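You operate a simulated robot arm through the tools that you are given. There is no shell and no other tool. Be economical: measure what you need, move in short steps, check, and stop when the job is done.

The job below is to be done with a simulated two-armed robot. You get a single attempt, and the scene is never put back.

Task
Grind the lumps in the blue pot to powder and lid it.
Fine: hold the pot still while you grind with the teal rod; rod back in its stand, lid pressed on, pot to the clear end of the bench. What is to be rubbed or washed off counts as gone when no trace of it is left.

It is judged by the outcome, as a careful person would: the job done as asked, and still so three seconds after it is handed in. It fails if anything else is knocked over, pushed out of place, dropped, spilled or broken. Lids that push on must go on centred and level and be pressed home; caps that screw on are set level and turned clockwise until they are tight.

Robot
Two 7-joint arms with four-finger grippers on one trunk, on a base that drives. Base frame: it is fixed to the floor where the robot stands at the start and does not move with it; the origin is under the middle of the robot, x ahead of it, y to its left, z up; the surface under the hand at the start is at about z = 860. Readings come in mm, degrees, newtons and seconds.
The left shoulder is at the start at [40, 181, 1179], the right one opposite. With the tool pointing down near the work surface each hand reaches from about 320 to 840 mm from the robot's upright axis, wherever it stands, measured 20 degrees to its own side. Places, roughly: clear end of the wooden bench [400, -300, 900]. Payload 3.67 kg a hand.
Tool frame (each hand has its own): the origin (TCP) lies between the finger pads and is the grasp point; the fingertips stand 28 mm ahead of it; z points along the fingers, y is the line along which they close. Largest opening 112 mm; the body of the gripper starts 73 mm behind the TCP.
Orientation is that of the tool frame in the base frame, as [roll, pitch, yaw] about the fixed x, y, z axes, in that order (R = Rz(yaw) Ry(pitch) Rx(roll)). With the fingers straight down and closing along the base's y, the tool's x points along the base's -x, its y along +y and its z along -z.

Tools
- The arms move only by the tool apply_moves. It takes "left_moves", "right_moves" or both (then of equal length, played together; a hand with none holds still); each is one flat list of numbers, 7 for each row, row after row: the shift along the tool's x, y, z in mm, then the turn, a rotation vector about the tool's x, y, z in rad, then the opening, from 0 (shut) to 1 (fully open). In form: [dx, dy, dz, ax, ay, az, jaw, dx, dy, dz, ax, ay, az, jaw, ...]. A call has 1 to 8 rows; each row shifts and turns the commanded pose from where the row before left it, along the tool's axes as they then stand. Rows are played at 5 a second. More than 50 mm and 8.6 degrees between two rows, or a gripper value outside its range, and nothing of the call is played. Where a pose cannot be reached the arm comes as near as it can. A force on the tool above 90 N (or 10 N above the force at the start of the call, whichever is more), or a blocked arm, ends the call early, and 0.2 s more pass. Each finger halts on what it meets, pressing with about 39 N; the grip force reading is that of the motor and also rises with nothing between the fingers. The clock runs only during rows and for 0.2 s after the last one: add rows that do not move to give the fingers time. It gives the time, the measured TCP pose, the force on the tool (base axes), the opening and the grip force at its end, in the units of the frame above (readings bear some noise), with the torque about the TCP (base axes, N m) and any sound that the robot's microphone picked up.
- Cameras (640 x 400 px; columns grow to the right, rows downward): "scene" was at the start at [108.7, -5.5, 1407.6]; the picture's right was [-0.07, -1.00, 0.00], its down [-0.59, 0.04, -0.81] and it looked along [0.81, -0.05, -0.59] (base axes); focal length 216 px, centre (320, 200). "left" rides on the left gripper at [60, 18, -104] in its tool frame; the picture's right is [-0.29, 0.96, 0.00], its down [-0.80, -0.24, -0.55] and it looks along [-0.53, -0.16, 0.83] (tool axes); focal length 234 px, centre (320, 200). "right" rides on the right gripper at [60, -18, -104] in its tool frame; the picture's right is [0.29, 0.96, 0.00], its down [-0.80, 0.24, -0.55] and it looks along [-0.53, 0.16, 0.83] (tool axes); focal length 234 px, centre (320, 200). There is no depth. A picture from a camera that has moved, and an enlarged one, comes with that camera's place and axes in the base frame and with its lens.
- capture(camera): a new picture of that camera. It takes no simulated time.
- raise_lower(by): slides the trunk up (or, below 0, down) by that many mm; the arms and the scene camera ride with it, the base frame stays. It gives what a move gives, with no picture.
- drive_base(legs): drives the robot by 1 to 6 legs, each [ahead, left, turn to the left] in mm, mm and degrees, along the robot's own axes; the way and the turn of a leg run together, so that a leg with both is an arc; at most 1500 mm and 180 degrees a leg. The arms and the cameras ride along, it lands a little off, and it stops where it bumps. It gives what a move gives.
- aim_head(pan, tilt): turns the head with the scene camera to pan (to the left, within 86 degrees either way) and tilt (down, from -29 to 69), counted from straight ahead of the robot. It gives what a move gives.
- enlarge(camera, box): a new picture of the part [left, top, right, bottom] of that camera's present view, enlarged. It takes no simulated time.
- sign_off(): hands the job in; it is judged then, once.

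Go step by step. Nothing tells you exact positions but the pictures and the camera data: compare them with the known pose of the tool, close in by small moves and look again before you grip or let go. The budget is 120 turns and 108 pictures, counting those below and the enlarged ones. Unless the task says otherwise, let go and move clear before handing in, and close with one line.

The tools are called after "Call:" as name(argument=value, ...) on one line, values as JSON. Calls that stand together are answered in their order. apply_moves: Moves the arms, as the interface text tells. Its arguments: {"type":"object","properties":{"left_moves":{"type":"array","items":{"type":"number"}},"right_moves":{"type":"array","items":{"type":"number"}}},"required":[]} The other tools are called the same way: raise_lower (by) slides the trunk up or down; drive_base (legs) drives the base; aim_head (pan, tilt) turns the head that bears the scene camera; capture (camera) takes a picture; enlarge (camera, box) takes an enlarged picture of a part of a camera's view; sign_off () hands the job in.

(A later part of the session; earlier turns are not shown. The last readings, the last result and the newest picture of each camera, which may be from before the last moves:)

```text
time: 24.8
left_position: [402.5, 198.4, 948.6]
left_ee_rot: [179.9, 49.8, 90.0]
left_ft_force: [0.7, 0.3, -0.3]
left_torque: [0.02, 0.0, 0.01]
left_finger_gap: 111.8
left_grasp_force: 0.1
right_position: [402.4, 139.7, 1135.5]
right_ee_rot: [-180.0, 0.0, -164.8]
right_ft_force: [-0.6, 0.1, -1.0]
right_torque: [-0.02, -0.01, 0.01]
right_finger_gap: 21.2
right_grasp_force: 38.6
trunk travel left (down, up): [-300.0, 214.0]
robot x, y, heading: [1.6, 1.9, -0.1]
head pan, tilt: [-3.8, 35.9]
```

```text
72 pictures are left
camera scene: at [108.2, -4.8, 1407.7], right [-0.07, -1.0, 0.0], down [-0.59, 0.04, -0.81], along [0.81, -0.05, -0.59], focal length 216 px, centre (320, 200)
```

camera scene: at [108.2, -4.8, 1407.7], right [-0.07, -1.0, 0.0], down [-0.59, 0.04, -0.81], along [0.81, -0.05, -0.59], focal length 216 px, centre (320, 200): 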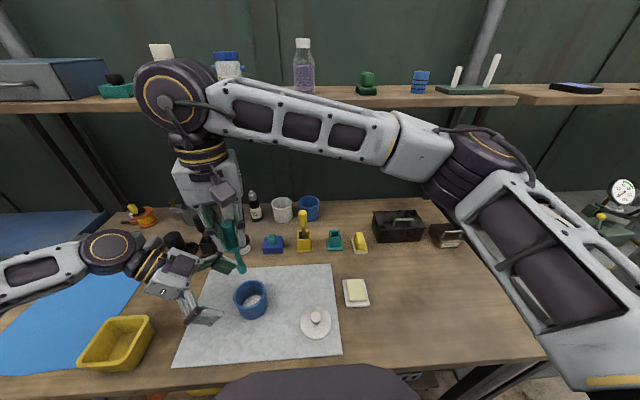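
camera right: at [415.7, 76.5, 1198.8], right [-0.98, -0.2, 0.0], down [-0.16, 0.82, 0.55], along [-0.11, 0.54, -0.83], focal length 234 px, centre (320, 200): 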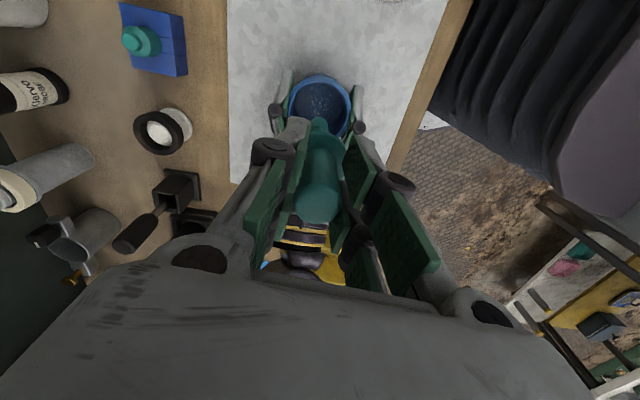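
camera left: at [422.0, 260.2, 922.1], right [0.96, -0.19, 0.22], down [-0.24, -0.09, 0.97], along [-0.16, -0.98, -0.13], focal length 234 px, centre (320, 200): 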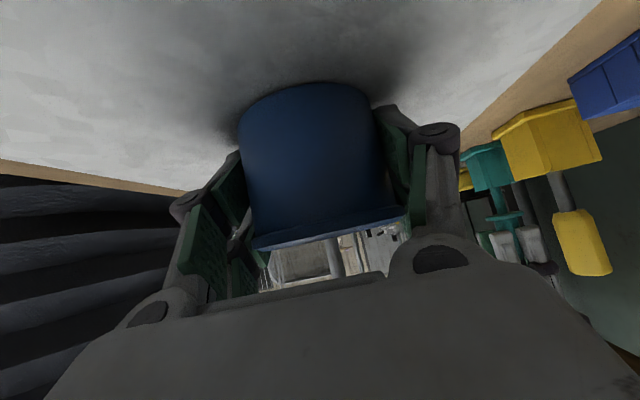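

The pot is undisturbed. I'll complete the yaw and carry the rod back towards its stand while the left backs away further.

Call:
apply_moves(right_moves=[0, 0, 0, 0, 0, 0.1332, 0, 0, 0, 0, 0, 0, 0.1332, 0, -24, -28.5, 0, 0, 0, 0, 0, -24, -28.5, 0, 0, 0, 0, 0, -24, -28.5, 0, 0, 0, 0, 0, -24, -28.5, 0, 0, 0, 0, 0, -24, -28.5, 0, 0, 0, 0, 0, -24, -28.5, 0, 0, 0, 0, 0], left_moves=[0, 0, -20, 0, 0, 0, 1, 0, 0, -20, 0, 0, 0, 1, 0, 0, -20, 0, 0, 0, 1, 0, 0, -20, 0, 0, 0, 1, 0, 0, -20, 0, 0, 0, 1, 0, 0, -20, 0, 0, 0, 1, 0, 0, 0, 0, 0, 0, 1, 0, 0, 0, 0, 0, 0, 1])

Call:
apply_moves(right_moves=[-24, -28.5, 0, 0, 0, 0, 0, -24, -28.5, 0, 0, 0, 0, 0, 0, 0, 0, 0, 0, 0, 0, 0, 0, 0, 0, 0, 0, 0])

Call:
enlarge(camera="scene", box=[300, 130, 380, 250])

Call:
capture(camera="right")

```text
time: 26.6
left_position: [402.5, 288.7, 1023.4]
left_ee_rot: [180.0, 49.7, 90.0]
left_ft_force: [-0.2, -0.5, 0.0]
left_torque: [0.0, -0.02, -0.04]
left_finger_gap: 112.0
left_grasp_force: 0.0
right_position: [548.8, -35.8, 1135.6]
right_ee_rot: [179.9, 0.0, 180.0]
right_ft_force: [0.9, 0.1, -0.6]
right_torque: [0.02, -0.02, 0.01]
right_finger_gap: 21.2
right_grasp_force: 39.3
trunk travel left (down, up): [-300.0, 214.0]
robot x, y, heading: [-0.2, -2.2, 0.2]
head pan, tilt: [-3.8, 35.9]
```

```text
time: 27.6
left_position: [401.6, 290.2, 1023.5]
left_ee_rot: [-180.0, 49.8, 90.0]
left_ft_force: [0.5, 0.9, 0.1]
left_torque: [0.02, 0.04, 0.0]
left_finger_gap: 112.1
left_grasp_force: 0.0
right_position: [598.4, -89.7, 1135.4]
right_ee_rot: [180.0, 0.0, -179.9]
right_ft_force: [0.2, 0.1, -0.1]
right_torque: [0.01, 0.02, -0.01]
right_finger_gap: 21.7
right_grasp_force: 38.5
trunk travel left (down, up): [-300.0, 214.0]
robot x, y, heading: [0.8, -1.6, 0.1]
head pan, tilt: [-3.8, 35.9]
```

```text
3.33 times, centred on (340, 190) of scene
camera zoom: at [109.1, -6.0, 1407.6], right [-0.07, -1.0, 0.0], down [-0.59, 0.04, -0.81], along [0.81, -0.05, -0.59], focal length 720 px, centre (253, 233)
```

zoom: 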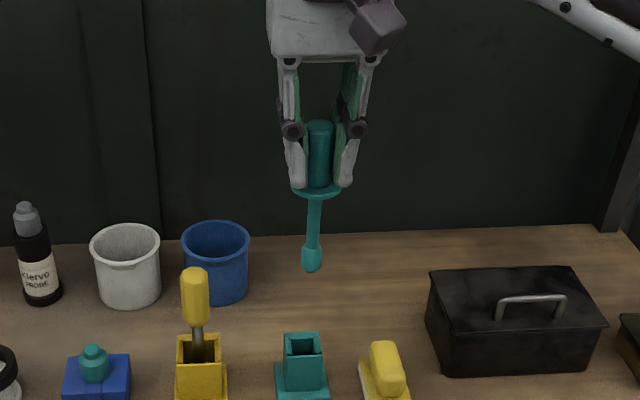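

```text
70 pictures are left
camera right: at [538.4, -109.9, 1238.8], right [-0.29, 0.96, 0.0], down [0.8, 0.24, 0.55], along [0.53, 0.16, -0.83], focal length 234 px, centre (320, 200)
```

right: 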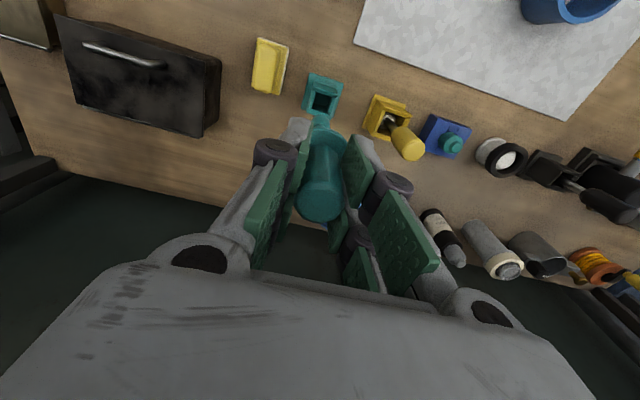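

The rod is back over its stand. I'll zoom in to measure the socket and the tip precisely.

Call:
enlarge(camera="scene", box=[310, 200, 374, 260])

Call:
enlarge(camera="right", box=[280, 60, 360, 140])

```text
6.67 times, centred on (342, 230) of scene
camera zoom: at [109.1, -6.0, 1407.6], right [-0.07, -1.0, 0.0], down [-0.59, 0.04, -0.81], along [0.81, -0.05, -0.59], focal length 1441 px, centre (173, 0)
```

zoom: 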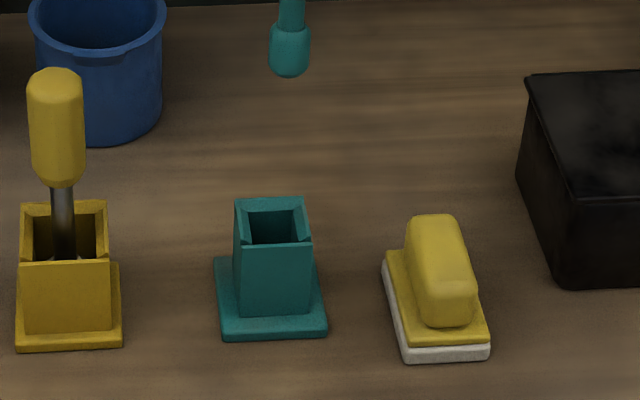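

```text
5.00 times, centred on (320, 100) of right
camera zoom: at [538.4, -109.9, 1238.8], right [-0.29, 0.96, 0.0], down [0.8, 0.24, 0.55], along [0.53, 0.16, -0.83], focal length 1171 px, centre (320, 700)
```

zoom: 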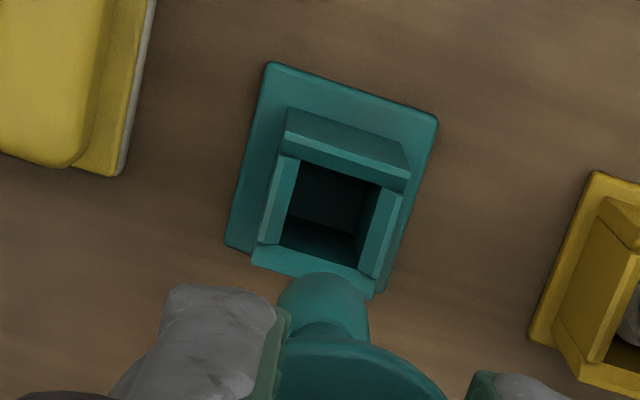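

The socket is at about (598, -88) with its top at z≈917. I'll lower the tip to just above it and compare directly.

Call:
apply_moves(right_moves=[0, 0, 20, 0, 0, 0, 0, 0, 0, 20, 0, 0, 0, 0, 0, 0, 20, 0, 0, 0, 0, 0, 0, 14, 0, 0, 0, 0, 0, 0, 0, 0, 0, 0, 0])

Call:
enlarge(camera="scene", box=[310, 200, 374, 260])

Call:
enlarge(camera="right", box=[280, 80, 360, 160])

```text
time: 28.8
left_position: [401.8, 291.1, 1023.8]
left_ee_rot: [180.0, 49.8, 90.0]
left_ft_force: [-0.3, 0.1, 0.3]
left_torque: [0.01, 0.01, 0.02]
left_finger_gap: 112.0
left_grasp_force: 0.0
right_position: [594.8, -88.0, 1060.5]
right_ee_rot: [180.0, 0.0, -179.9]
right_ft_force: [0.2, 0.0, -0.4]
right_torque: [0.0, 0.01, 0.02]
right_finger_gap: 21.4
right_grasp_force: 38.7
trunk travel left (down, up): [-300.0, 214.0]
robot x, y, heading: [-3.9, -1.1, 0.1]
head pan, tilt: [-3.8, 35.9]
```

```text
6.67 times, centred on (342, 230) of scene
camera zoom: at [108.5, -5.2, 1407.6], right [-0.07, -1.0, 0.0], down [-0.59, 0.04, -0.81], along [0.81, -0.05, -0.59], focal length 1441 px, centre (173, 0)
```

zoom: 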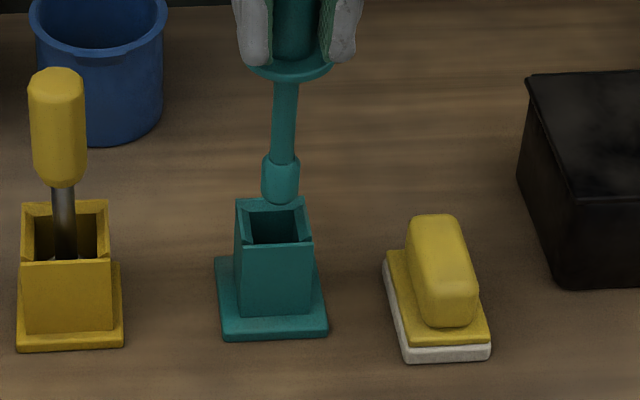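

```text
5.00 times, centred on (320, 120) of right
camera zoom: at [535.9, -108.2, 1164.6], right [-0.29, 0.96, 0.0], down [0.8, 0.24, 0.55], along [0.53, 0.16, -0.83], focal length 1171 px, centre (320, 600)
```

zoom: 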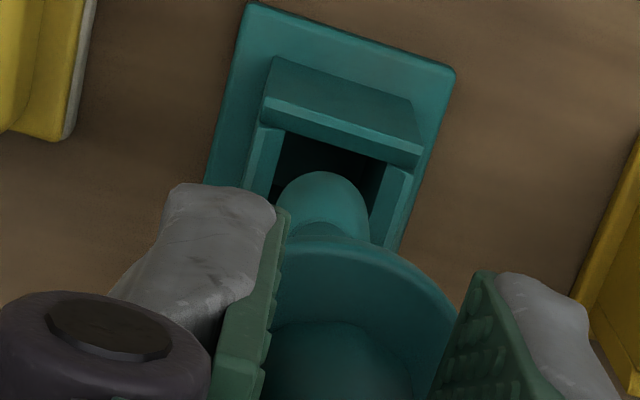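

The tip is slightly off the socket, by about +2 mm in x and y. I'll correct that, lower 12 mm and look again.

Call:
apply_moves(right_moves=[-2, 1.8, 0, 0, 0, 0, 0, 0, 0, 6, 0, 0, 0, 0, 0, 0, 6, 0, 0, 0, 0, 0, 0, 0, 0, 0, 0, 0])

Call:
enlarge(camera="scene", box=[320, 215, 352, 245])

Call:
enlarge(camera="right", box=[280, 80, 360, 160])

```text
time: 29.8
left_position: [400.5, 289.4, 1023.3]
left_ee_rot: [-179.9, 49.9, 89.9]
left_ft_force: [0.3, 0.1, -0.4]
left_torque: [0.04, -0.04, -0.04]
left_finger_gap: 111.9
left_grasp_force: 0.0
right_position: [596.8, -86.2, 1049.1]
right_ee_rot: [-179.9, -0.1, 180.0]
right_ft_force: [-0.1, -0.6, -0.3]
right_torque: [0.0, 0.01, -0.01]
right_finger_gap: 21.2
right_grasp_force: 38.6
trunk travel left (down, up): [-300.0, 214.0]
robot x, y, heading: [-0.8, -1.7, 0.3]
head pan, tilt: [-3.8, 35.9]
```

```text
13.33 times, centred on (336, 230) of scene
camera zoom: at [108.6, -5.3, 1407.6], right [-0.07, -1.0, 0.0], down [-0.59, 0.04, -0.81], along [0.81, -0.05, -0.59], focal length 2882 px, centre (107, -200)
```

zoom: 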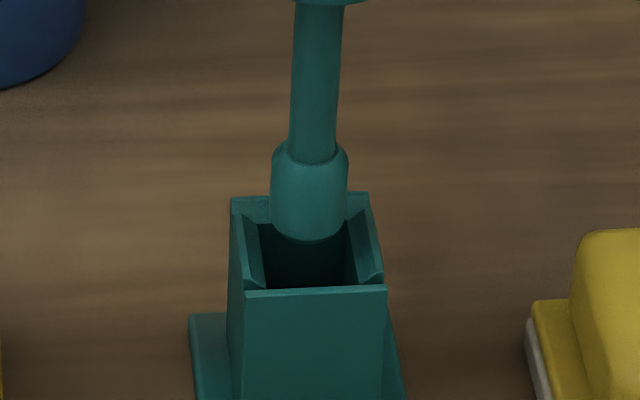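

```text
5.00 times, centred on (320, 120) of right
camera zoom: at [537.4, -106.1, 1152.8], right [-0.29, 0.96, 0.0], down [0.8, 0.24, 0.55], along [0.53, 0.16, -0.83], focal length 1171 px, centre (320, 600)
```

zoom: 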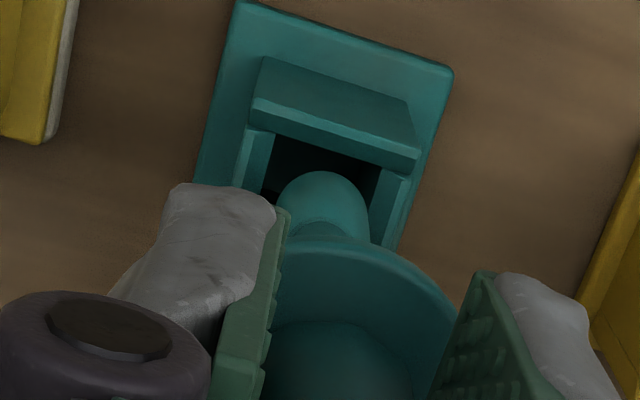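

The tip is aligned to within about 1 mm. I'll nudge y by -0.6 and lower gently, checking the force.

Call:
apply_moves(right_moves=[0, -0.6, 3, 0, 0, 0, 0, 0, 0, 3, 0, 0, 0, 0, 0, 0, 3, 0, 0, 0, 0, 0, 0, 0, 0, 0, 0, 0])

Call:
enlarge(camera="scene", box=[320, 215, 352, 245])

Call:
enlarge(camera="right", box=[280, 80, 360, 160])

```text
time: 30.8
left_position: [402.6, 290.3, 1023.4]
left_ee_rot: [-179.9, 49.9, 90.1]
left_ft_force: [-0.5, 0.1, 0.0]
left_torque: [-0.01, 0.04, -0.02]
left_finger_gap: 112.0
left_grasp_force: 0.1
right_position: [597.3, -87.0, 1039.6]
right_ee_rot: [-180.0, 0.0, 180.0]
right_ft_force: [-1.1, 0.2, -0.4]
right_torque: [-0.01, 0.0, -0.02]
right_finger_gap: 21.2
right_grasp_force: 38.9
trunk travel left (down, up): [-300.0, 214.0]
robot x, y, heading: [3.9, -2.2, -0.0]
head pan, tilt: [-3.8, 35.9]
```

```text
13.33 times, centred on (336, 230) of scene
camera zoom: at [108.7, -5.4, 1407.6], right [-0.07, -1.0, 0.0], down [-0.59, 0.04, -0.81], along [0.81, -0.05, -0.59], focal length 2882 px, centre (107, -200)
```

zoom: 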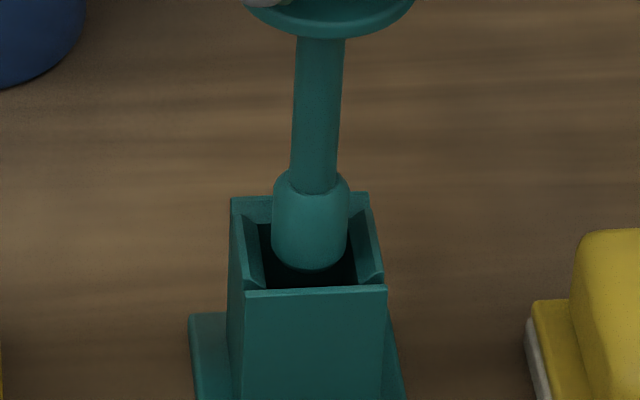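

```text
5.00 times, centred on (320, 120) of right
camera zoom: at [537.0, -106.8, 1143.7], right [-0.29, 0.96, 0.0], down [0.8, 0.24, 0.55], along [0.53, 0.16, -0.83], focal length 1171 px, centre (320, 600)
```

zoom: 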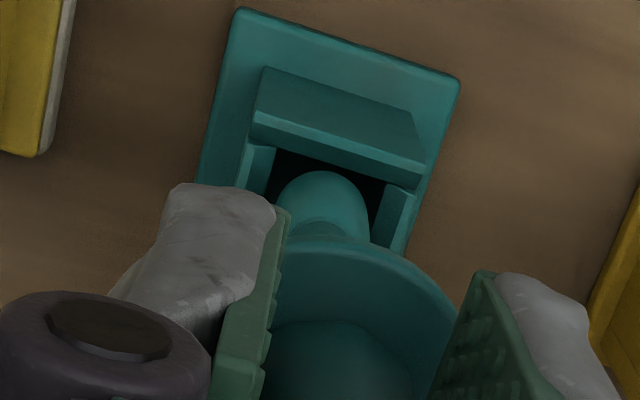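

The tip is well centred at the opening, so I'll continue down.

Call:
apply_moves(right_moves=[0, 0, 3, 0, 0, 0, 0, 0, 0, 3, 0, 0, 0, 0, 0, 0, 3, 0, 0, 0, 0, 0, 0, 3, 0, 0, 0, 0, 0, 0, 0, 0, 0, 0, 0])

Call:
enlarge(camera="scene", box=[320, 215, 352, 245])

```text
time: 32.0
left_position: [400.6, 289.1, 1024.6]
left_ee_rot: [-180.0, 49.8, 89.9]
left_ft_force: [-0.3, -0.3, 0.4]
left_torque: [-0.01, -0.02, 0.0]
left_finger_gap: 112.1
left_grasp_force: 0.0
right_position: [597.7, -86.4, 1028.1]
right_ee_rot: [-179.9, 0.1, 179.9]
right_ft_force: [0.2, -0.6, -0.4]
right_torque: [0.0, -0.04, 0.04]
right_finger_gap: 21.3
right_grasp_force: 39.0
trunk travel left (down, up): [-300.0, 214.0]
robot x, y, heading: [-1.2, 1.6, -0.2]
head pan, tilt: [-3.8, 35.9]
```

```text
13.33 times, centred on (336, 230) of scene
camera zoom: at [108.7, -5.4, 1407.6], right [-0.07, -1.0, 0.0], down [-0.59, 0.04, -0.81], along [0.81, -0.05, -0.59], focal length 2882 px, centre (107, -200)
```

zoom: 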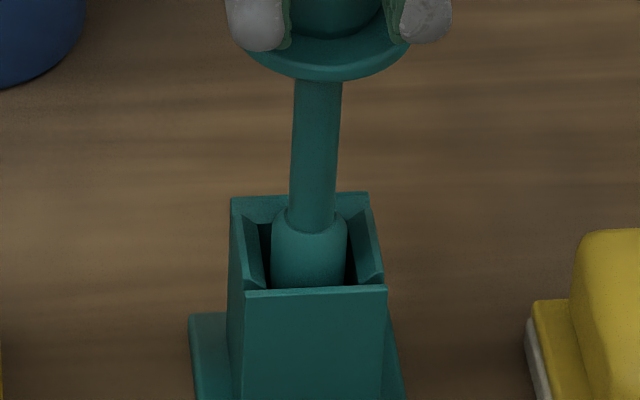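

The tip is inside the socket without contact. I'll lower it towards the bottom.

Call:
apply_moves(right_moves=[0, 0, 6, 0, 0, 0, 0, 0, 0, 6, 0, 0, 0, 0, 0, 0, 6, 0, 0, 0, 0, 0, 0, 6, 0, 0, 0, 0, 0, 0, 3, 0, 0, 0, 0, 0, 0, 2, 0, 0, 0, 0, 0, 0, 0, 0, 0, 0, 0])

Call:
enlarge(camera="scene", box=[295, 200, 375, 250])

```text
time: 33.6
left_position: [401.8, 289.9, 1024.5]
left_ee_rot: [-180.0, 49.8, 90.0]
left_ft_force: [-0.4, 0.0, 0.2]
left_torque: [0.01, 0.02, -0.05]
left_finger_gap: 111.8
left_grasp_force: 0.0
right_position: [598.0, -86.9, 999.0]
right_ee_rot: [-180.0, 0.0, 180.0]
right_ft_force: [0.4, 0.0, -0.2]
right_torque: [-0.01, 0.0, -0.01]
right_finger_gap: 21.3
right_grasp_force: 38.8
trunk travel left (down, up): [-300.0, 214.0]
robot x, y, heading: [0.5, 2.5, -0.1]
head pan, tilt: [-3.8, 35.9]
```

```text
8.00 times, centred on (335, 225) of scene
camera zoom: at [108.7, -5.4, 1407.6], right [-0.07, -1.0, 0.0], down [-0.59, 0.04, -0.81], along [0.81, -0.05, -0.59], focal length 1729 px, centre (200, 0)
```

zoom: 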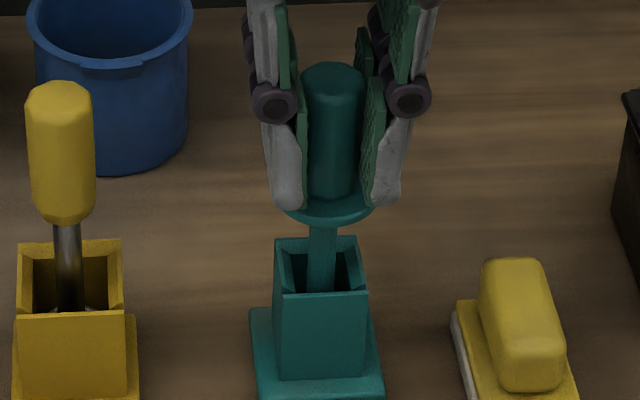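

About 2 mm remain before it seats as it was originally. I'll go down in 1 mm steps.

Call:
apply_moves(right_moves=[0, 0, 1, 0, 0, 0, 0, 0, 0, 1, 0, 0, 0, 0, 0, 0, 0, 0, 0, 0, 0])

```text
time: 34.4
left_position: [401.4, 291.3, 1023.9]
left_ee_rot: [-180.0, 49.8, 90.0]
left_ft_force: [-0.7, 0.6, -0.3]
left_torque: [0.02, -0.02, -0.01]
left_finger_gap: 112.0
left_grasp_force: 0.0
right_position: [597.6, -85.8, 996.8]
right_ee_rot: [-180.0, 0.0, -180.0]
right_ft_force: [-0.3, -0.1, -0.3]
right_torque: [0.0, -0.03, 0.0]
right_finger_gap: 21.6
right_grasp_force: 39.3
trunk travel left (down, up): [-300.0, 214.0]
robot x, y, heading: [1.3, -0.7, -0.1]
head pan, tilt: [-3.8, 35.9]
```

Call:
apply_moves(right_moves=[0, 0, 1, 0, 0, 0, 0, 0, 0, 1, 0, 0, 0, 0, 0, 0, 0, 0, 0, 0, 0])

```text
time: 35.2
left_position: [401.0, 290.4, 1023.1]
left_ee_rot: [-180.0, 49.7, 90.1]
left_ft_force: [-0.2, 0.5, 0.1]
left_torque: [0.01, 0.02, 0.0]
left_finger_gap: 112.0
left_grasp_force: 0.2
right_position: [598.3, -85.8, 995.4]
right_ee_rot: [180.0, 0.0, -179.9]
right_ft_force: [0.9, 0.7, -0.4]
right_torque: [0.0, -0.06, -0.01]
right_finger_gap: 21.5
right_grasp_force: 38.8
trunk travel left (down, up): [-300.0, 214.0]
robot x, y, heading: [-1.6, 0.3, -0.0]
head pan, tilt: [-3.8, 35.9]
```

There's still no contact, so I'll take another 2 mm.

Call:
apply_moves(right_moves=[0, 0, 1, 0, 0, 0, 0, 0, 0, 1, 0, 0, 0, 0, 0, 0, 0, 0, 0, 0, 0])

Call:
enlarge(camera="scene", box=[295, 200, 375, 250])

```text
time: 36.0
left_position: [400.9, 290.1, 1024.6]
left_ee_rot: [180.0, 49.7, 90.0]
left_ft_force: [0.3, -0.5, -0.3]
left_torque: [-0.05, 0.04, -0.04]
left_finger_gap: 111.8
left_grasp_force: 0.2
right_position: [598.7, -86.9, 993.0]
right_ee_rot: [-180.0, 0.0, -180.0]
right_ft_force: [-0.1, 0.1, 2.1]
right_torque: [0.05, 0.03, 0.0]
right_finger_gap: 21.2
right_grasp_force: 39.1
trunk travel left (down, up): [-300.0, 214.0]
robot x, y, heading: [-0.7, -1.6, 0.1]
head pan, tilt: [-3.8, 35.9]
```

```text
8.00 times, centred on (335, 225) of scene
camera zoom: at [108.3, -5.3, 1407.7], right [-0.07, -1.0, 0.0], down [-0.59, 0.04, -0.81], along [0.81, -0.05, -0.59], focal length 1729 px, centre (200, 0)
```

zoom: 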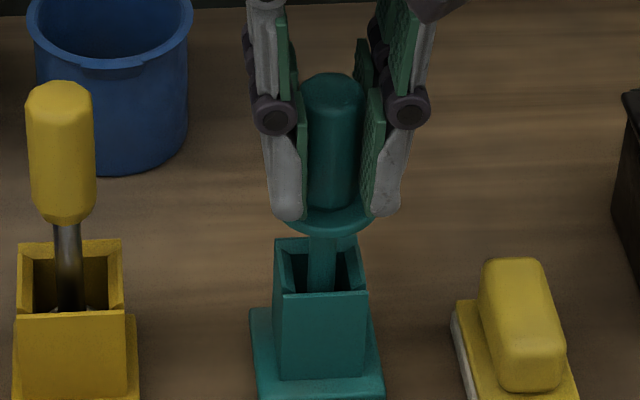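

Contact is felt and the rod is seated, so I'll open the fingers and rise straight up.

Call:
apply_moves(right_moves=[0, 0, 0, 0, 0, 0, 0.3, 0, 0, 0, 0, 0, 0, 0.55, 0, 0, 0, 0, 0, 0, 0.55, 0, 0, -5, 0, 0, 0, 0.55, 0, 0, -20, 0, 0, 0, 0.55, 0, 0, -25, 0, 0, 0, 0.55, 0, 0, -30, 0, 0, 0, 0.55, 0, 0, -30, 0, 0, 0, 0.55])

Call:
capture(camera="scene")

Call:
enlarge(camera="scene", box=[295, 200, 375, 250])

Call:
enlarge(camera="scene", box=[275, 290, 355, 340])

```text
time: 37.8
left_position: [400.7, 290.5, 1024.0]
left_ee_rot: [179.9, 49.8, 90.0]
left_ft_force: [0.2, -0.7, -0.1]
left_torque: [0.01, 0.0, 0.02]
left_finger_gap: 111.8
left_grasp_force: 0.0
right_position: [596.8, -85.9, 1104.7]
right_ee_rot: [179.9, 0.0, 180.0]
right_ft_force: [0.1, 0.5, 0.4]
right_torque: [-0.01, -0.03, -0.01]
right_finger_gap: 61.8
right_grasp_force: 0.1
trunk travel left (down, up): [-300.0, 214.0]
robot x, y, heading: [5.0, 0.5, -0.1]
head pan, tilt: [-3.8, 35.9]
```

```text
58 pictures are left
camera scene: at [108.3, -4.9, 1407.7], right [-0.07, -1.0, 0.0], down [-0.59, 0.04, -0.81], along [0.81, -0.05, -0.59], focal length 216 px, centre (320, 200)
```

scene: 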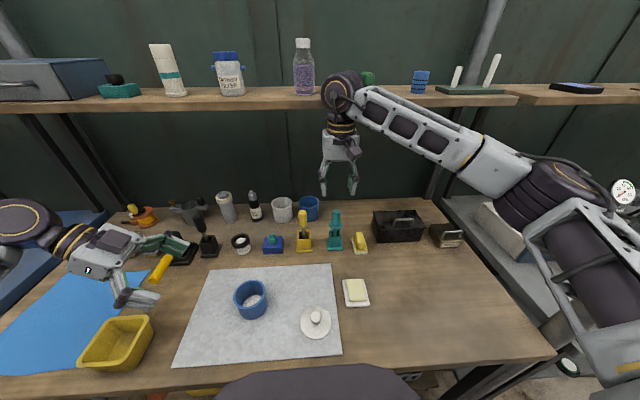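

```text
8.00 times, centred on (335, 225) of scene
camera zoom: at [108.3, -4.9, 1407.7], right [-0.07, -1.0, 0.0], down [-0.59, 0.04, -0.81], along [0.81, -0.05, -0.59], focal length 1729 px, centre (200, 0)
```

zoom: 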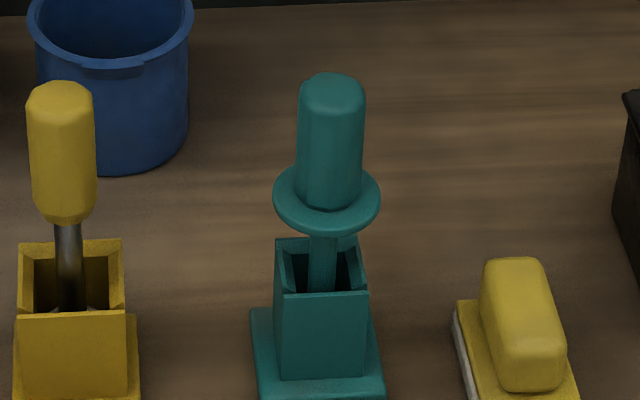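

```text
8.00 times, centred on (315, 315) of scene
camera zoom: at [108.3, -4.9, 1407.7], right [-0.07, -1.0, 0.0], down [-0.59, 0.04, -0.81], along [0.81, -0.05, -0.59], focal length 1729 px, centre (360, -720)
```

zoom: 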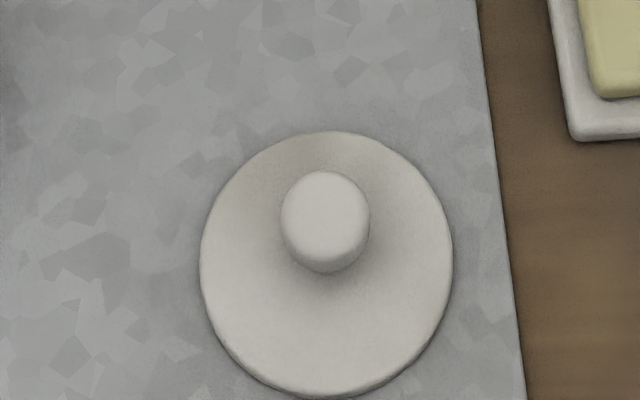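

The rod is back in its stand, upright. Next I'll move the right hand above the lid knob at about (355.5, -12).

Call:
apply_moves(right_moves=[30.2, 9.25, 8, 0, 0, 0, 0.55, 30.2, 9.25, 8, 0, 0, 0, 0.55, 30.2, 9.25, 8, 0, 0, 0, 0.55, 30.2, 9.25, 8, 0, 0, 0, 0.55, 30.2, 9.25, 12, 0, 0, 0, 0.55, 30.2, 9.25, 15, 0, 0, 0, 0.55, 30.2, 9.25, 15, 0, 0, 0, 0.55, 30.2, 9.25, 15, 0, 0, 0, 0.55])

Call:
capture(camera="right")

Call:
capture(camera="scene")

```text
time: 39.6
left_position: [400.6, 290.0, 1023.2]
left_ee_rot: [180.0, 49.7, 90.0]
left_ft_force: [-0.6, -0.5, -0.4]
left_torque: [0.0, 0.02, -0.02]
left_finger_gap: 112.1
left_grasp_force: 0.0
right_position: [356.3, -13.6, 1016.4]
right_ee_rot: [180.0, 0.0, -180.0]
right_ft_force: [-0.1, -0.7, 0.1]
right_torque: [0.0, 0.0, -0.01]
right_finger_gap: 61.5
right_grasp_force: 0.0
trunk travel left (down, up): [-300.0, 214.0]
robot x, y, heading: [2.9, -0.4, 0.2]
head pan, tilt: [-3.8, 35.9]
```

```text
55 pictures are left
camera right: at [296.5, -33.6, 1119.1], right [-0.29, 0.96, 0.0], down [0.8, 0.24, 0.55], along [0.53, 0.16, -0.83], focal length 234 px, centre (320, 200)
```

right: 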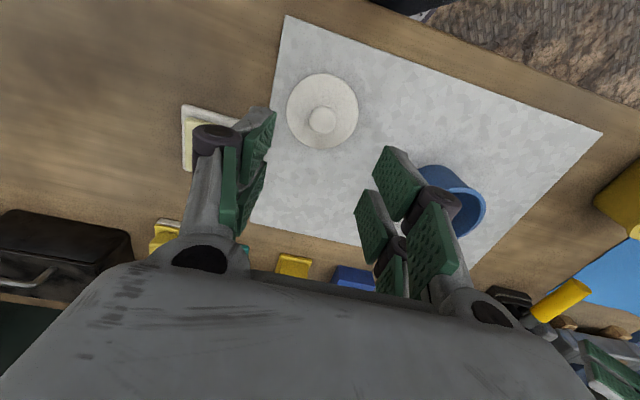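

```text
54 pictures are left
camera scene: at [108.2, -5.1, 1407.7], right [-0.07, -1.0, 0.0], down [-0.59, 0.04, -0.81], along [0.81, -0.05, -0.59], focal length 216 px, centre (320, 200)
```

scene: 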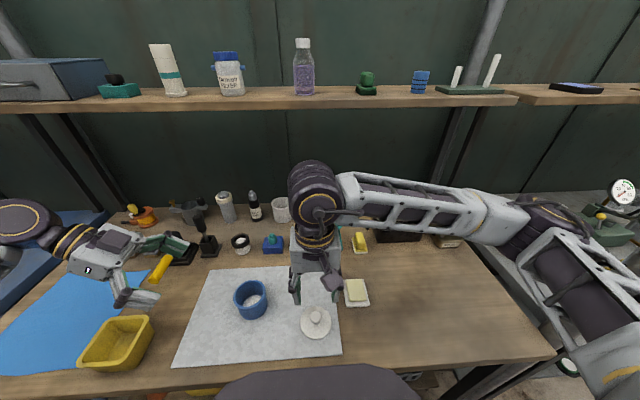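

Call:
enlarge(camera="right", box=[280, 65, 360, 165])

```text
4.00 times, centred on (320, 115) of right
camera zoom: at [296.5, -33.6, 1119.1], right [-0.29, 0.96, 0.0], down [0.8, 0.24, 0.55], along [0.53, 0.16, -0.83], focal length 937 px, centre (320, 540)
```

zoom: 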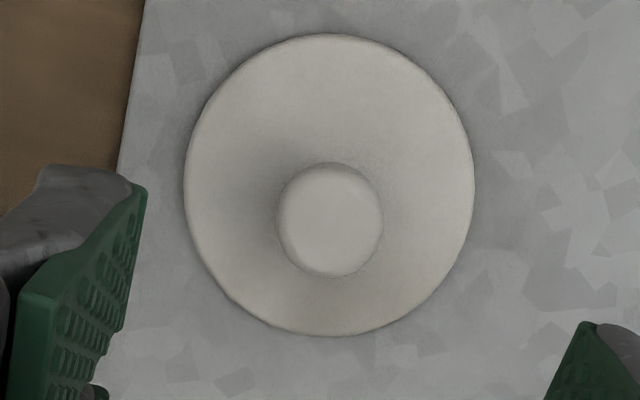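

The hand camera puts the lid at about (352, -14), 76 mm across. I'll lower around the knob.

Call:
apply_moves(right_moves=[3.5, -0.5, 15, 0, 0, 0, 0.55, 0, 0, 20, 0, 0, 0, 0.55, 0, 0, 20, 0, 0, 0, 0.55, 0, 0, 20, 0, 0, 0, 0.55, 0, 0, 17, 0, 0, 0, 0.55, 0, 0, 0, 0, 0, 0, 0.55])

Call:
enlarge(camera="scene", box=[270, 260, 366, 340])

Call:
capture(camera="right")

```text
time: 41.0
left_position: [400.7, 290.4, 1023.4]
left_ee_rot: [180.0, 49.8, 90.1]
left_ft_force: [0.5, 0.1, 0.9]
left_torque: [0.03, 0.01, -0.05]
left_finger_gap: 112.3
left_grasp_force: 0.0
right_position: [352.2, -12.1, 922.9]
right_ee_rot: [-180.0, 0.0, 180.0]
right_ft_force: [1.0, -0.4, -0.6]
right_torque: [-0.02, -0.04, 0.0]
right_finger_gap: 61.4
right_grasp_force: 0.0
trunk travel left (down, up): [-300.0, 214.0]
robot x, y, heading: [-1.2, 0.1, 0.1]
head pan, tilt: [-3.8, 35.9]
```

```text
5.00 times, centred on (318, 300) of scene
camera zoom: at [108.5, -5.3, 1407.6], right [-0.07, -1.0, 0.0], down [-0.59, 0.04, -0.81], along [0.81, -0.05, -0.59], focal length 1081 px, centre (330, -300)
```

zoom: 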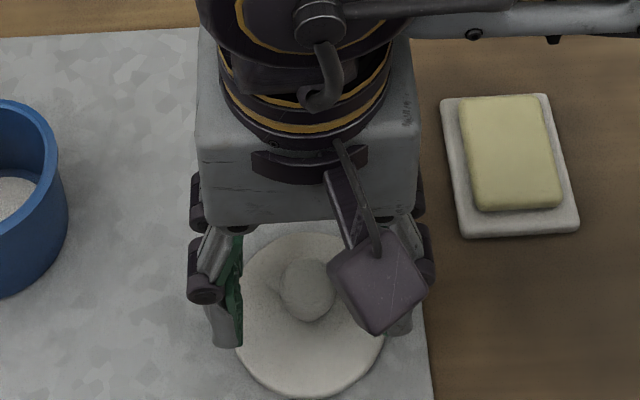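

```text
51 pictures are left
camera right: at [291.7, -32.8, 1026.2], right [-0.29, 0.96, 0.0], down [0.8, 0.24, 0.55], along [0.53, 0.16, -0.83], focal length 234 px, centre (320, 200)
```

right: 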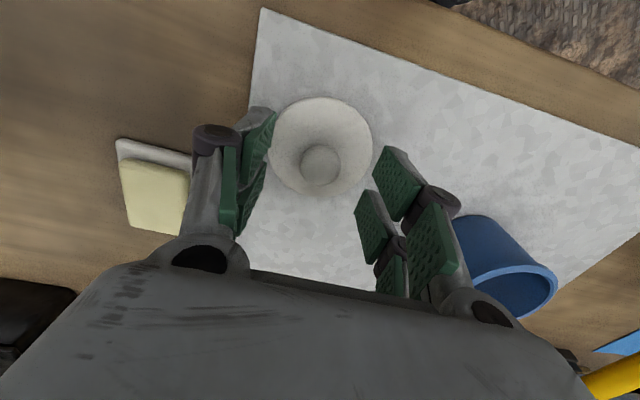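

The knob is centred between the fingertips. I'll lower 13 mm and close on it.

Call:
apply_moves(right_moves=[0, 0, 6, 0, 0, 0, 0.55, 0, 0, 6, 0, 0, 0, 0.55, 0, 0, 0, 0, 0, 0, 0.55, 0, 0, 0, 0, 0, 0, 0.3, 0, 0, 0, 0, 0, 0, 0.15, 0, 0, 0, 0, 0, 0, 0, 0, 0, 0, 0, 0, 0, 0])

Call:
capture(camera="right")

Call:
enlarge(camera="scene", box=[270, 260, 366, 340])

```text
time: 42.6
left_position: [400.9, 291.0, 1023.3]
left_ee_rot: [-179.9, 49.8, 90.0]
left_ft_force: [0.8, -0.9, 0.6]
left_torque: [-0.01, 0.01, 0.0]
left_finger_gap: 112.1
left_grasp_force: 0.0
right_position: [352.4, -14.3, 909.9]
right_ee_rot: [180.0, 0.0, -180.0]
right_ft_force: [-0.2, 0.3, 0.4]
right_torque: [0.02, 0.04, 0.01]
right_finger_gap: 20.8
right_grasp_force: 39.8
trunk travel left (down, up): [-300.0, 214.0]
robot x, y, heading: [0.9, 0.4, -0.2]
head pan, tilt: [-3.8, 35.9]
```

```text
50 pictures are left
camera right: at [291.6, -33.1, 1013.8], right [-0.29, 0.96, 0.0], down [0.8, 0.24, 0.55], along [0.53, 0.16, -0.83], focal length 234 px, centre (320, 200)
```

right: 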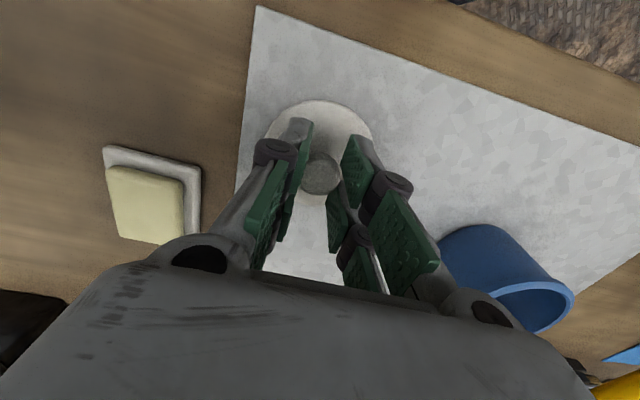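

```text
5.00 times, centred on (318, 300) of scene
camera zoom: at [108.7, -5.4, 1407.6], right [-0.07, -1.0, 0.0], down [-0.59, 0.04, -0.81], along [0.81, -0.05, -0.59], focal length 1081 px, centre (330, -300)
```

zoom: 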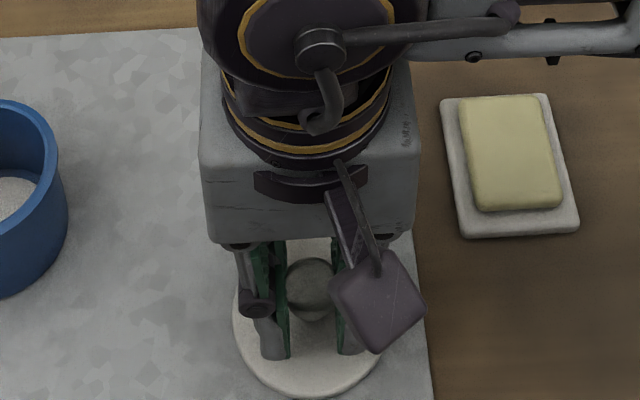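

The knob is gripped at a 20.8 mm gap. I'll lift the lid and carry it over the pot.

Call:
apply_moves(right_moves=[0, 0, -10, 0, 0, 0, 0, 0, 0, -20, 0, 0, 0, 0, 0, 0, -25, 0, 0, 0, 0, 0, 0, -25, 0, 0, 0, 0, -12.5, 39, -10, 0, 0, 0, 0, -12.5, 39, 0, 0, 0, 0, 0, -12.5, 39, 0, 0, 0, 0, 0, -12.5, 39, 0, 0, 0, 0, 0])

Call:
capture(camera="left")

Call:
enlarge(camera="scene", box=[200, 220, 310, 330])

Call:
capture(camera="right")

```text
time: 44.4
left_position: [401.4, 292.0, 1022.1]
left_ee_rot: [-180.0, 50.0, 90.0]
left_ft_force: [-0.4, 0.1, -0.3]
left_torque: [-0.04, 0.01, -0.01]
left_finger_gap: 111.8
left_grasp_force: 0.1
right_position: [403.2, 142.2, 999.3]
right_ee_rot: [-179.9, 0.0, -179.9]
right_ft_force: [0.0, 0.8, 0.4]
right_torque: [-0.03, -0.01, 0.04]
right_finger_gap: 20.3
right_grasp_force: 38.6
trunk travel left (down, up): [-300.0, 214.0]
robot x, y, heading: [0.0, 0.5, 0.1]
head pan, tilt: [-3.8, 35.9]
```

```text
48 pictures are left
camera left: at [418.9, 409.9, 1044.3], right [0.96, -0.19, 0.22], down [-0.24, -0.09, 0.97], along [-0.16, -0.98, -0.13], focal length 234 px, centre (320, 200)
```

left: 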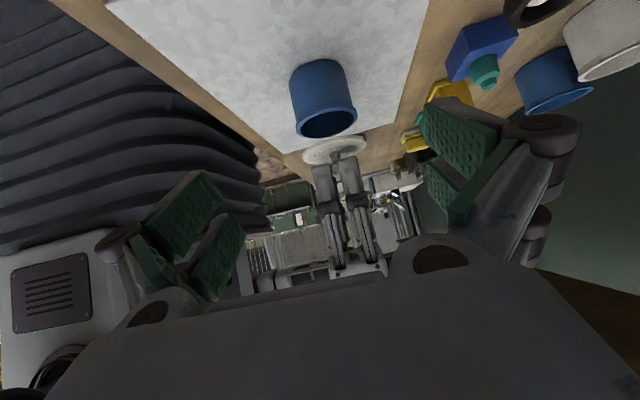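

```text
3.64 times, centred on (255, 275) of scene
camera zoom: at [108.9, -3.2, 1407.6], right [-0.07, -1.0, 0.0], down [-0.59, 0.04, -0.81], along [0.81, -0.05, -0.59], focal length 786 px, centre (556, -73)
```

zoom: 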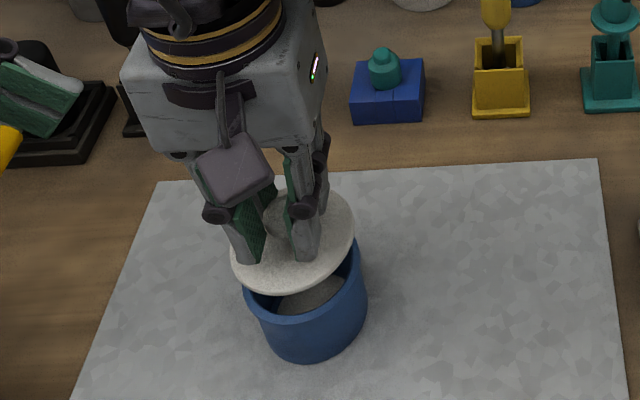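

```text
46 pictures are left
camera right: at [342.3, 123.0, 1103.2], right [-0.29, 0.96, 0.0], down [0.8, 0.24, 0.55], along [0.53, 0.16, -0.83], focal length 234 px, centre (320, 200)
```

right: 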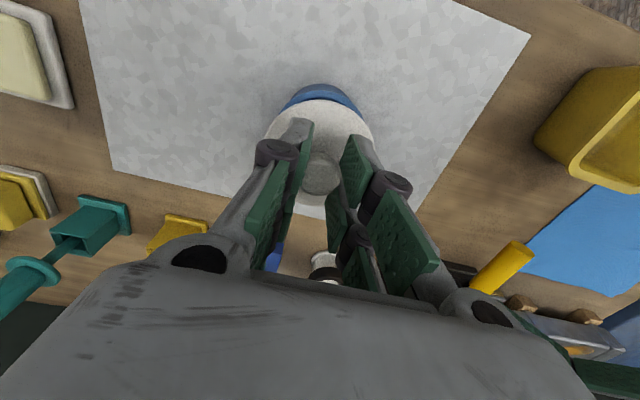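

The lid is over the pot. I'll zoom the left camera for x alignment and level.

Call:
enlarge(camera="left", box=[270, 50, 390, 170])

Call:
enlarge(camera="scene", box=[220, 255, 280, 325])

```text
3.33 times, centred on (330, 110) of left
camera zoom: at [418.9, 409.9, 1044.3], right [0.96, -0.19, 0.22], down [-0.24, -0.09, 0.97], along [-0.16, -0.98, -0.13], focal length 781 px, centre (287, 500)
```

zoom: 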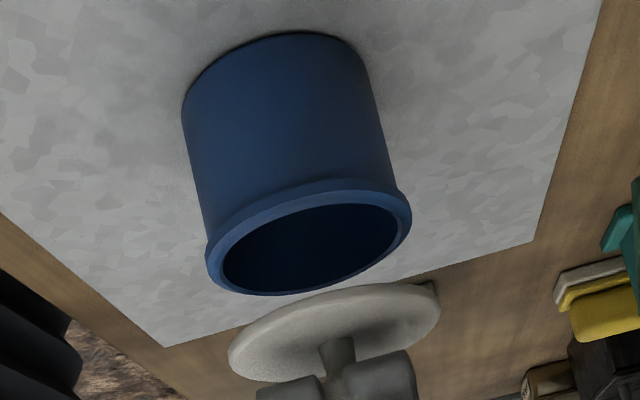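

```text
5.71 times, centred on (250, 290) of scene
camera zoom: at [108.9, -3.2, 1407.6], right [-0.07, -1.0, 0.0], down [-0.59, 0.04, -0.81], along [0.81, -0.05, -0.59], focal length 1235 px, centre (720, -314)
```

zoom: 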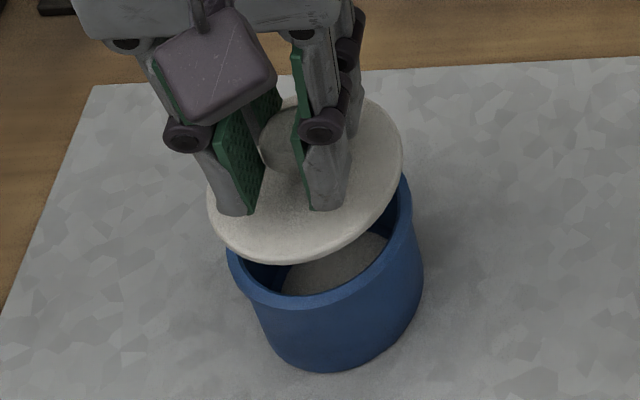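

The lid is about 1.5 mm too far in +x and 2 mm short in +y. I'll correct that, lower 20 mm and re-check.

Call:
apply_moves(right_moves=[1.5, 2, 0, 0, 0, 0, 0, 0, 0, 7, 0, 0, 0, 0, 0, 0, 7, 0, 0, 0, 0, 0, 0, 5, 0, 0, 0, 0, 0, 0, 0, 0, 0, 0, 0])

Call:
enlarge(camera="left", box=[285, 50, 375, 150])

Call:
enlarge(camera="scene", box=[220, 260, 280, 325])

```text
time: 45.6
left_position: [402.4, 290.7, 1025.0]
left_ee_rot: [180.0, 49.9, 90.0]
left_ft_force: [-0.4, 0.4, 0.0]
left_torque: [0.01, 0.0, 0.02]
left_finger_gap: 112.1
left_grasp_force: 0.1
right_position: [400.7, 143.3, 979.9]
right_ee_rot: [180.0, 0.0, -180.0]
right_ft_force: [0.4, 0.5, 0.0]
right_torque: [0.01, 0.0, -0.03]
right_finger_gap: 20.1
right_grasp_force: 39.0
trunk travel left (down, up): [-300.0, 214.0]
robot x, y, heading: [2.2, -2.7, 0.1]
head pan, tilt: [-3.8, 35.9]
```

```text
4.00 times, centred on (330, 100) of left
camera zoom: at [418.6, 408.3, 1045.2], right [0.96, -0.19, 0.22], down [-0.24, -0.09, 0.97], along [-0.16, -0.98, -0.13], focal length 937 px, centre (280, 600)
```

zoom: 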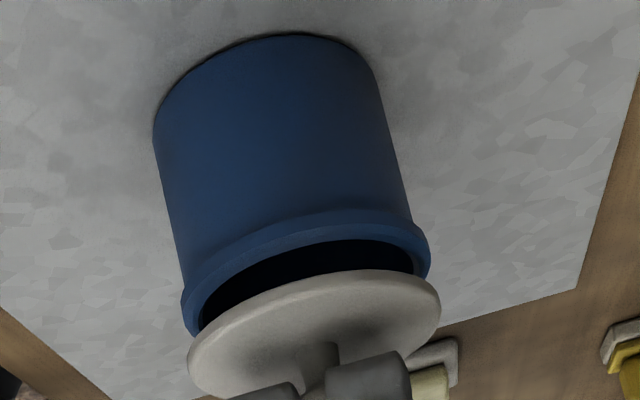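

```text
6.15 times, centred on (250, 292) of scene
camera zoom: at [108.6, -5.5, 1407.6], right [-0.07, -1.0, 0.0], down [-0.59, 0.04, -0.81], along [0.81, -0.05, -0.59], focal length 1330 px, centre (751, -369)
```

zoom: 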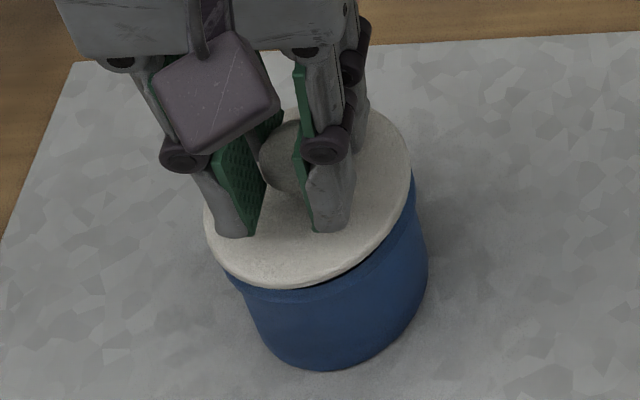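

The lid is now about 1.3 mm short in x and 0.8 mm over in y. I'll make a fine correction and lower 5 mm.

Call:
apply_moves(right_moves=[-1.3, -0.8, 0, 0, 0, 0, 0, 0, 0, 2.5, 0, 0, 0, 0, 0, 0, 2.5, 0, 0, 0, 0, 0, 0, 0, 0, 0, 0, 0])

Call:
enlarge(camera="left", box=[295, 90, 365, 150])

Call:
enlarge(camera="scene", box=[220, 265, 280, 325])

```text
time: 46.6
left_position: [402.0, 291.0, 1023.8]
left_ee_rot: [-179.9, 49.8, 90.1]
left_ft_force: [-0.4, 0.6, -0.1]
left_torque: [-0.03, -0.01, 0.0]
left_finger_gap: 112.3
left_grasp_force: 0.0
right_position: [401.5, 143.0, 976.5]
right_ee_rot: [180.0, -0.1, 180.0]
right_ft_force: [0.0, -0.1, -0.2]
right_torque: [-0.01, -0.01, 0.0]
right_finger_gap: 19.5
right_grasp_force: 39.0
trunk travel left (down, up): [-300.0, 214.0]
robot x, y, heading: [-2.5, 2.0, 0.2]
head pan, tilt: [-3.8, 35.9]
```

```text
6.67 times, centred on (330, 120) of left
camera zoom: at [418.6, 408.5, 1045.1], right [0.96, -0.19, 0.22], down [-0.24, -0.09, 0.97], along [-0.16, -0.98, -0.13], focal length 1561 px, centre (253, 733)
```

zoom: 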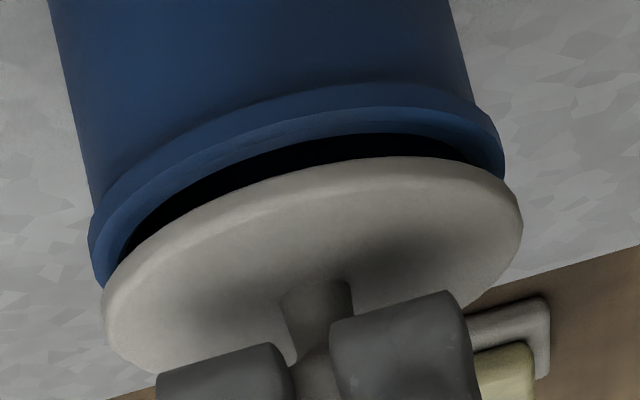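

```text
6.67 times, centred on (250, 295) of scene
camera zoom: at [108.7, -5.3, 1407.6], right [-0.07, -1.0, 0.0], down [-0.59, 0.04, -0.81], along [0.81, -0.05, -0.59], focal length 1441 px, centre (787, -433)
```

zoom: 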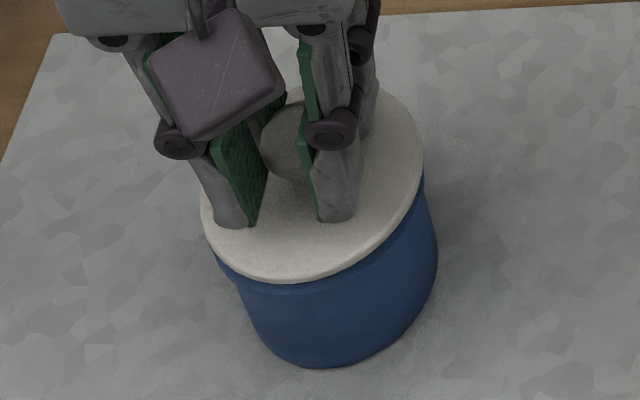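

The lid is centred in both views. I'll lower it slowly to contact.

Call:
apply_moves(right_moves=[0, 0, 1.5, 0, 0, 0, 0, 0, 0, 1.5, 0, 0, 0, 0, 0, 0, 1.5, 0, 0, 0, 0, 0, 0, 0, 0, 0, 0, 0])

Call:
enlarge(camera="left", box=[295, 90, 365, 150])

```text
time: 47.6
left_position: [400.9, 290.3, 1022.8]
left_ee_rot: [-180.0, 49.8, 90.0]
left_ft_force: [1.2, 0.6, -0.3]
left_torque: [-0.02, -0.01, 0.02]
left_finger_gap: 111.8
left_grasp_force: 0.1
right_position: [402.3, 141.7, 972.5]
right_ee_rot: [180.0, 0.0, -180.0]
right_ft_force: [-0.5, 0.7, 0.8]
right_torque: [-0.02, 0.05, 0.0]
right_finger_gap: 19.3
right_grasp_force: 38.9
trunk travel left (down, up): [-300.0, 214.0]
robot x, y, heading: [1.8, 0.7, -0.0]
head pan, tilt: [-3.8, 35.9]
```

```text
6.67 times, centred on (330, 120) of left
camera zoom: at [418.6, 408.5, 1045.1], right [0.96, -0.19, 0.22], down [-0.24, -0.09, 0.97], along [-0.16, -0.98, -0.13], focal length 1561 px, centre (253, 733)
```

zoom: 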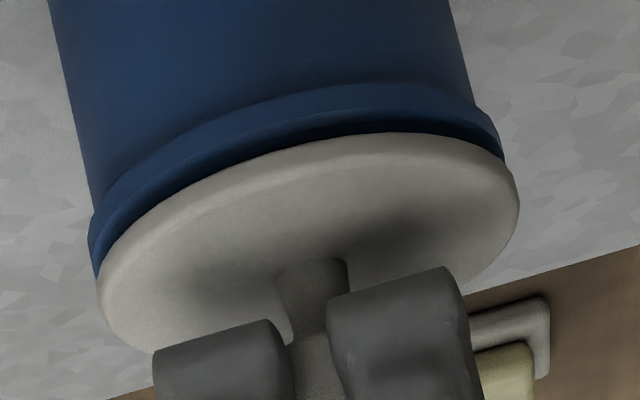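

Call:
apply_moves(right_moves=[0, 0, 1.5, 0, 0, 0, 0, 0, 0, 1.5, 0, 0, 0, 0, 0, 0, 1, 0, 0, 0, 0, 0, 0, 0, 0, 0, 0, 0])

Call:
enlarge(camera="left", box=[295, 90, 365, 150])

```text
time: 48.6
left_position: [401.1, 290.3, 1024.2]
left_ee_rot: [180.0, 49.9, 89.9]
left_ft_force: [-0.2, -0.9, 0.2]
left_torque: [0.01, 0.02, 0.02]
left_finger_gap: 112.0
left_grasp_force: 0.1
right_position: [401.0, 143.8, 968.8]
right_ee_rot: [179.9, 0.2, -179.9]
right_ft_force: [0.3, 0.2, 13.9]
right_torque: [0.03, 0.06, -0.02]
right_finger_gap: 19.2
right_grasp_force: 39.3
trunk travel left (down, up): [-300.0, 214.0]
robot x, y, heading: [-1.6, -2.3, -0.0]
head pan, tilt: [-3.8, 35.9]
heard: snap
```

```text
6.67 times, centred on (330, 120) of left
camera zoom: at [418.0, 408.2, 1045.6], right [0.96, -0.19, 0.22], down [-0.24, -0.09, 0.97], along [-0.16, -0.98, -0.13], focal length 1561 px, centre (253, 733)
```

zoom: 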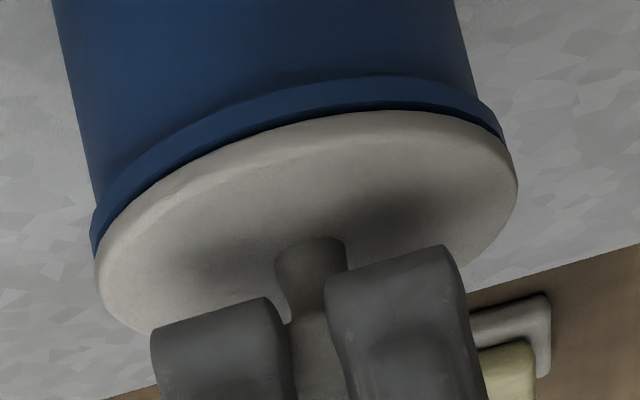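

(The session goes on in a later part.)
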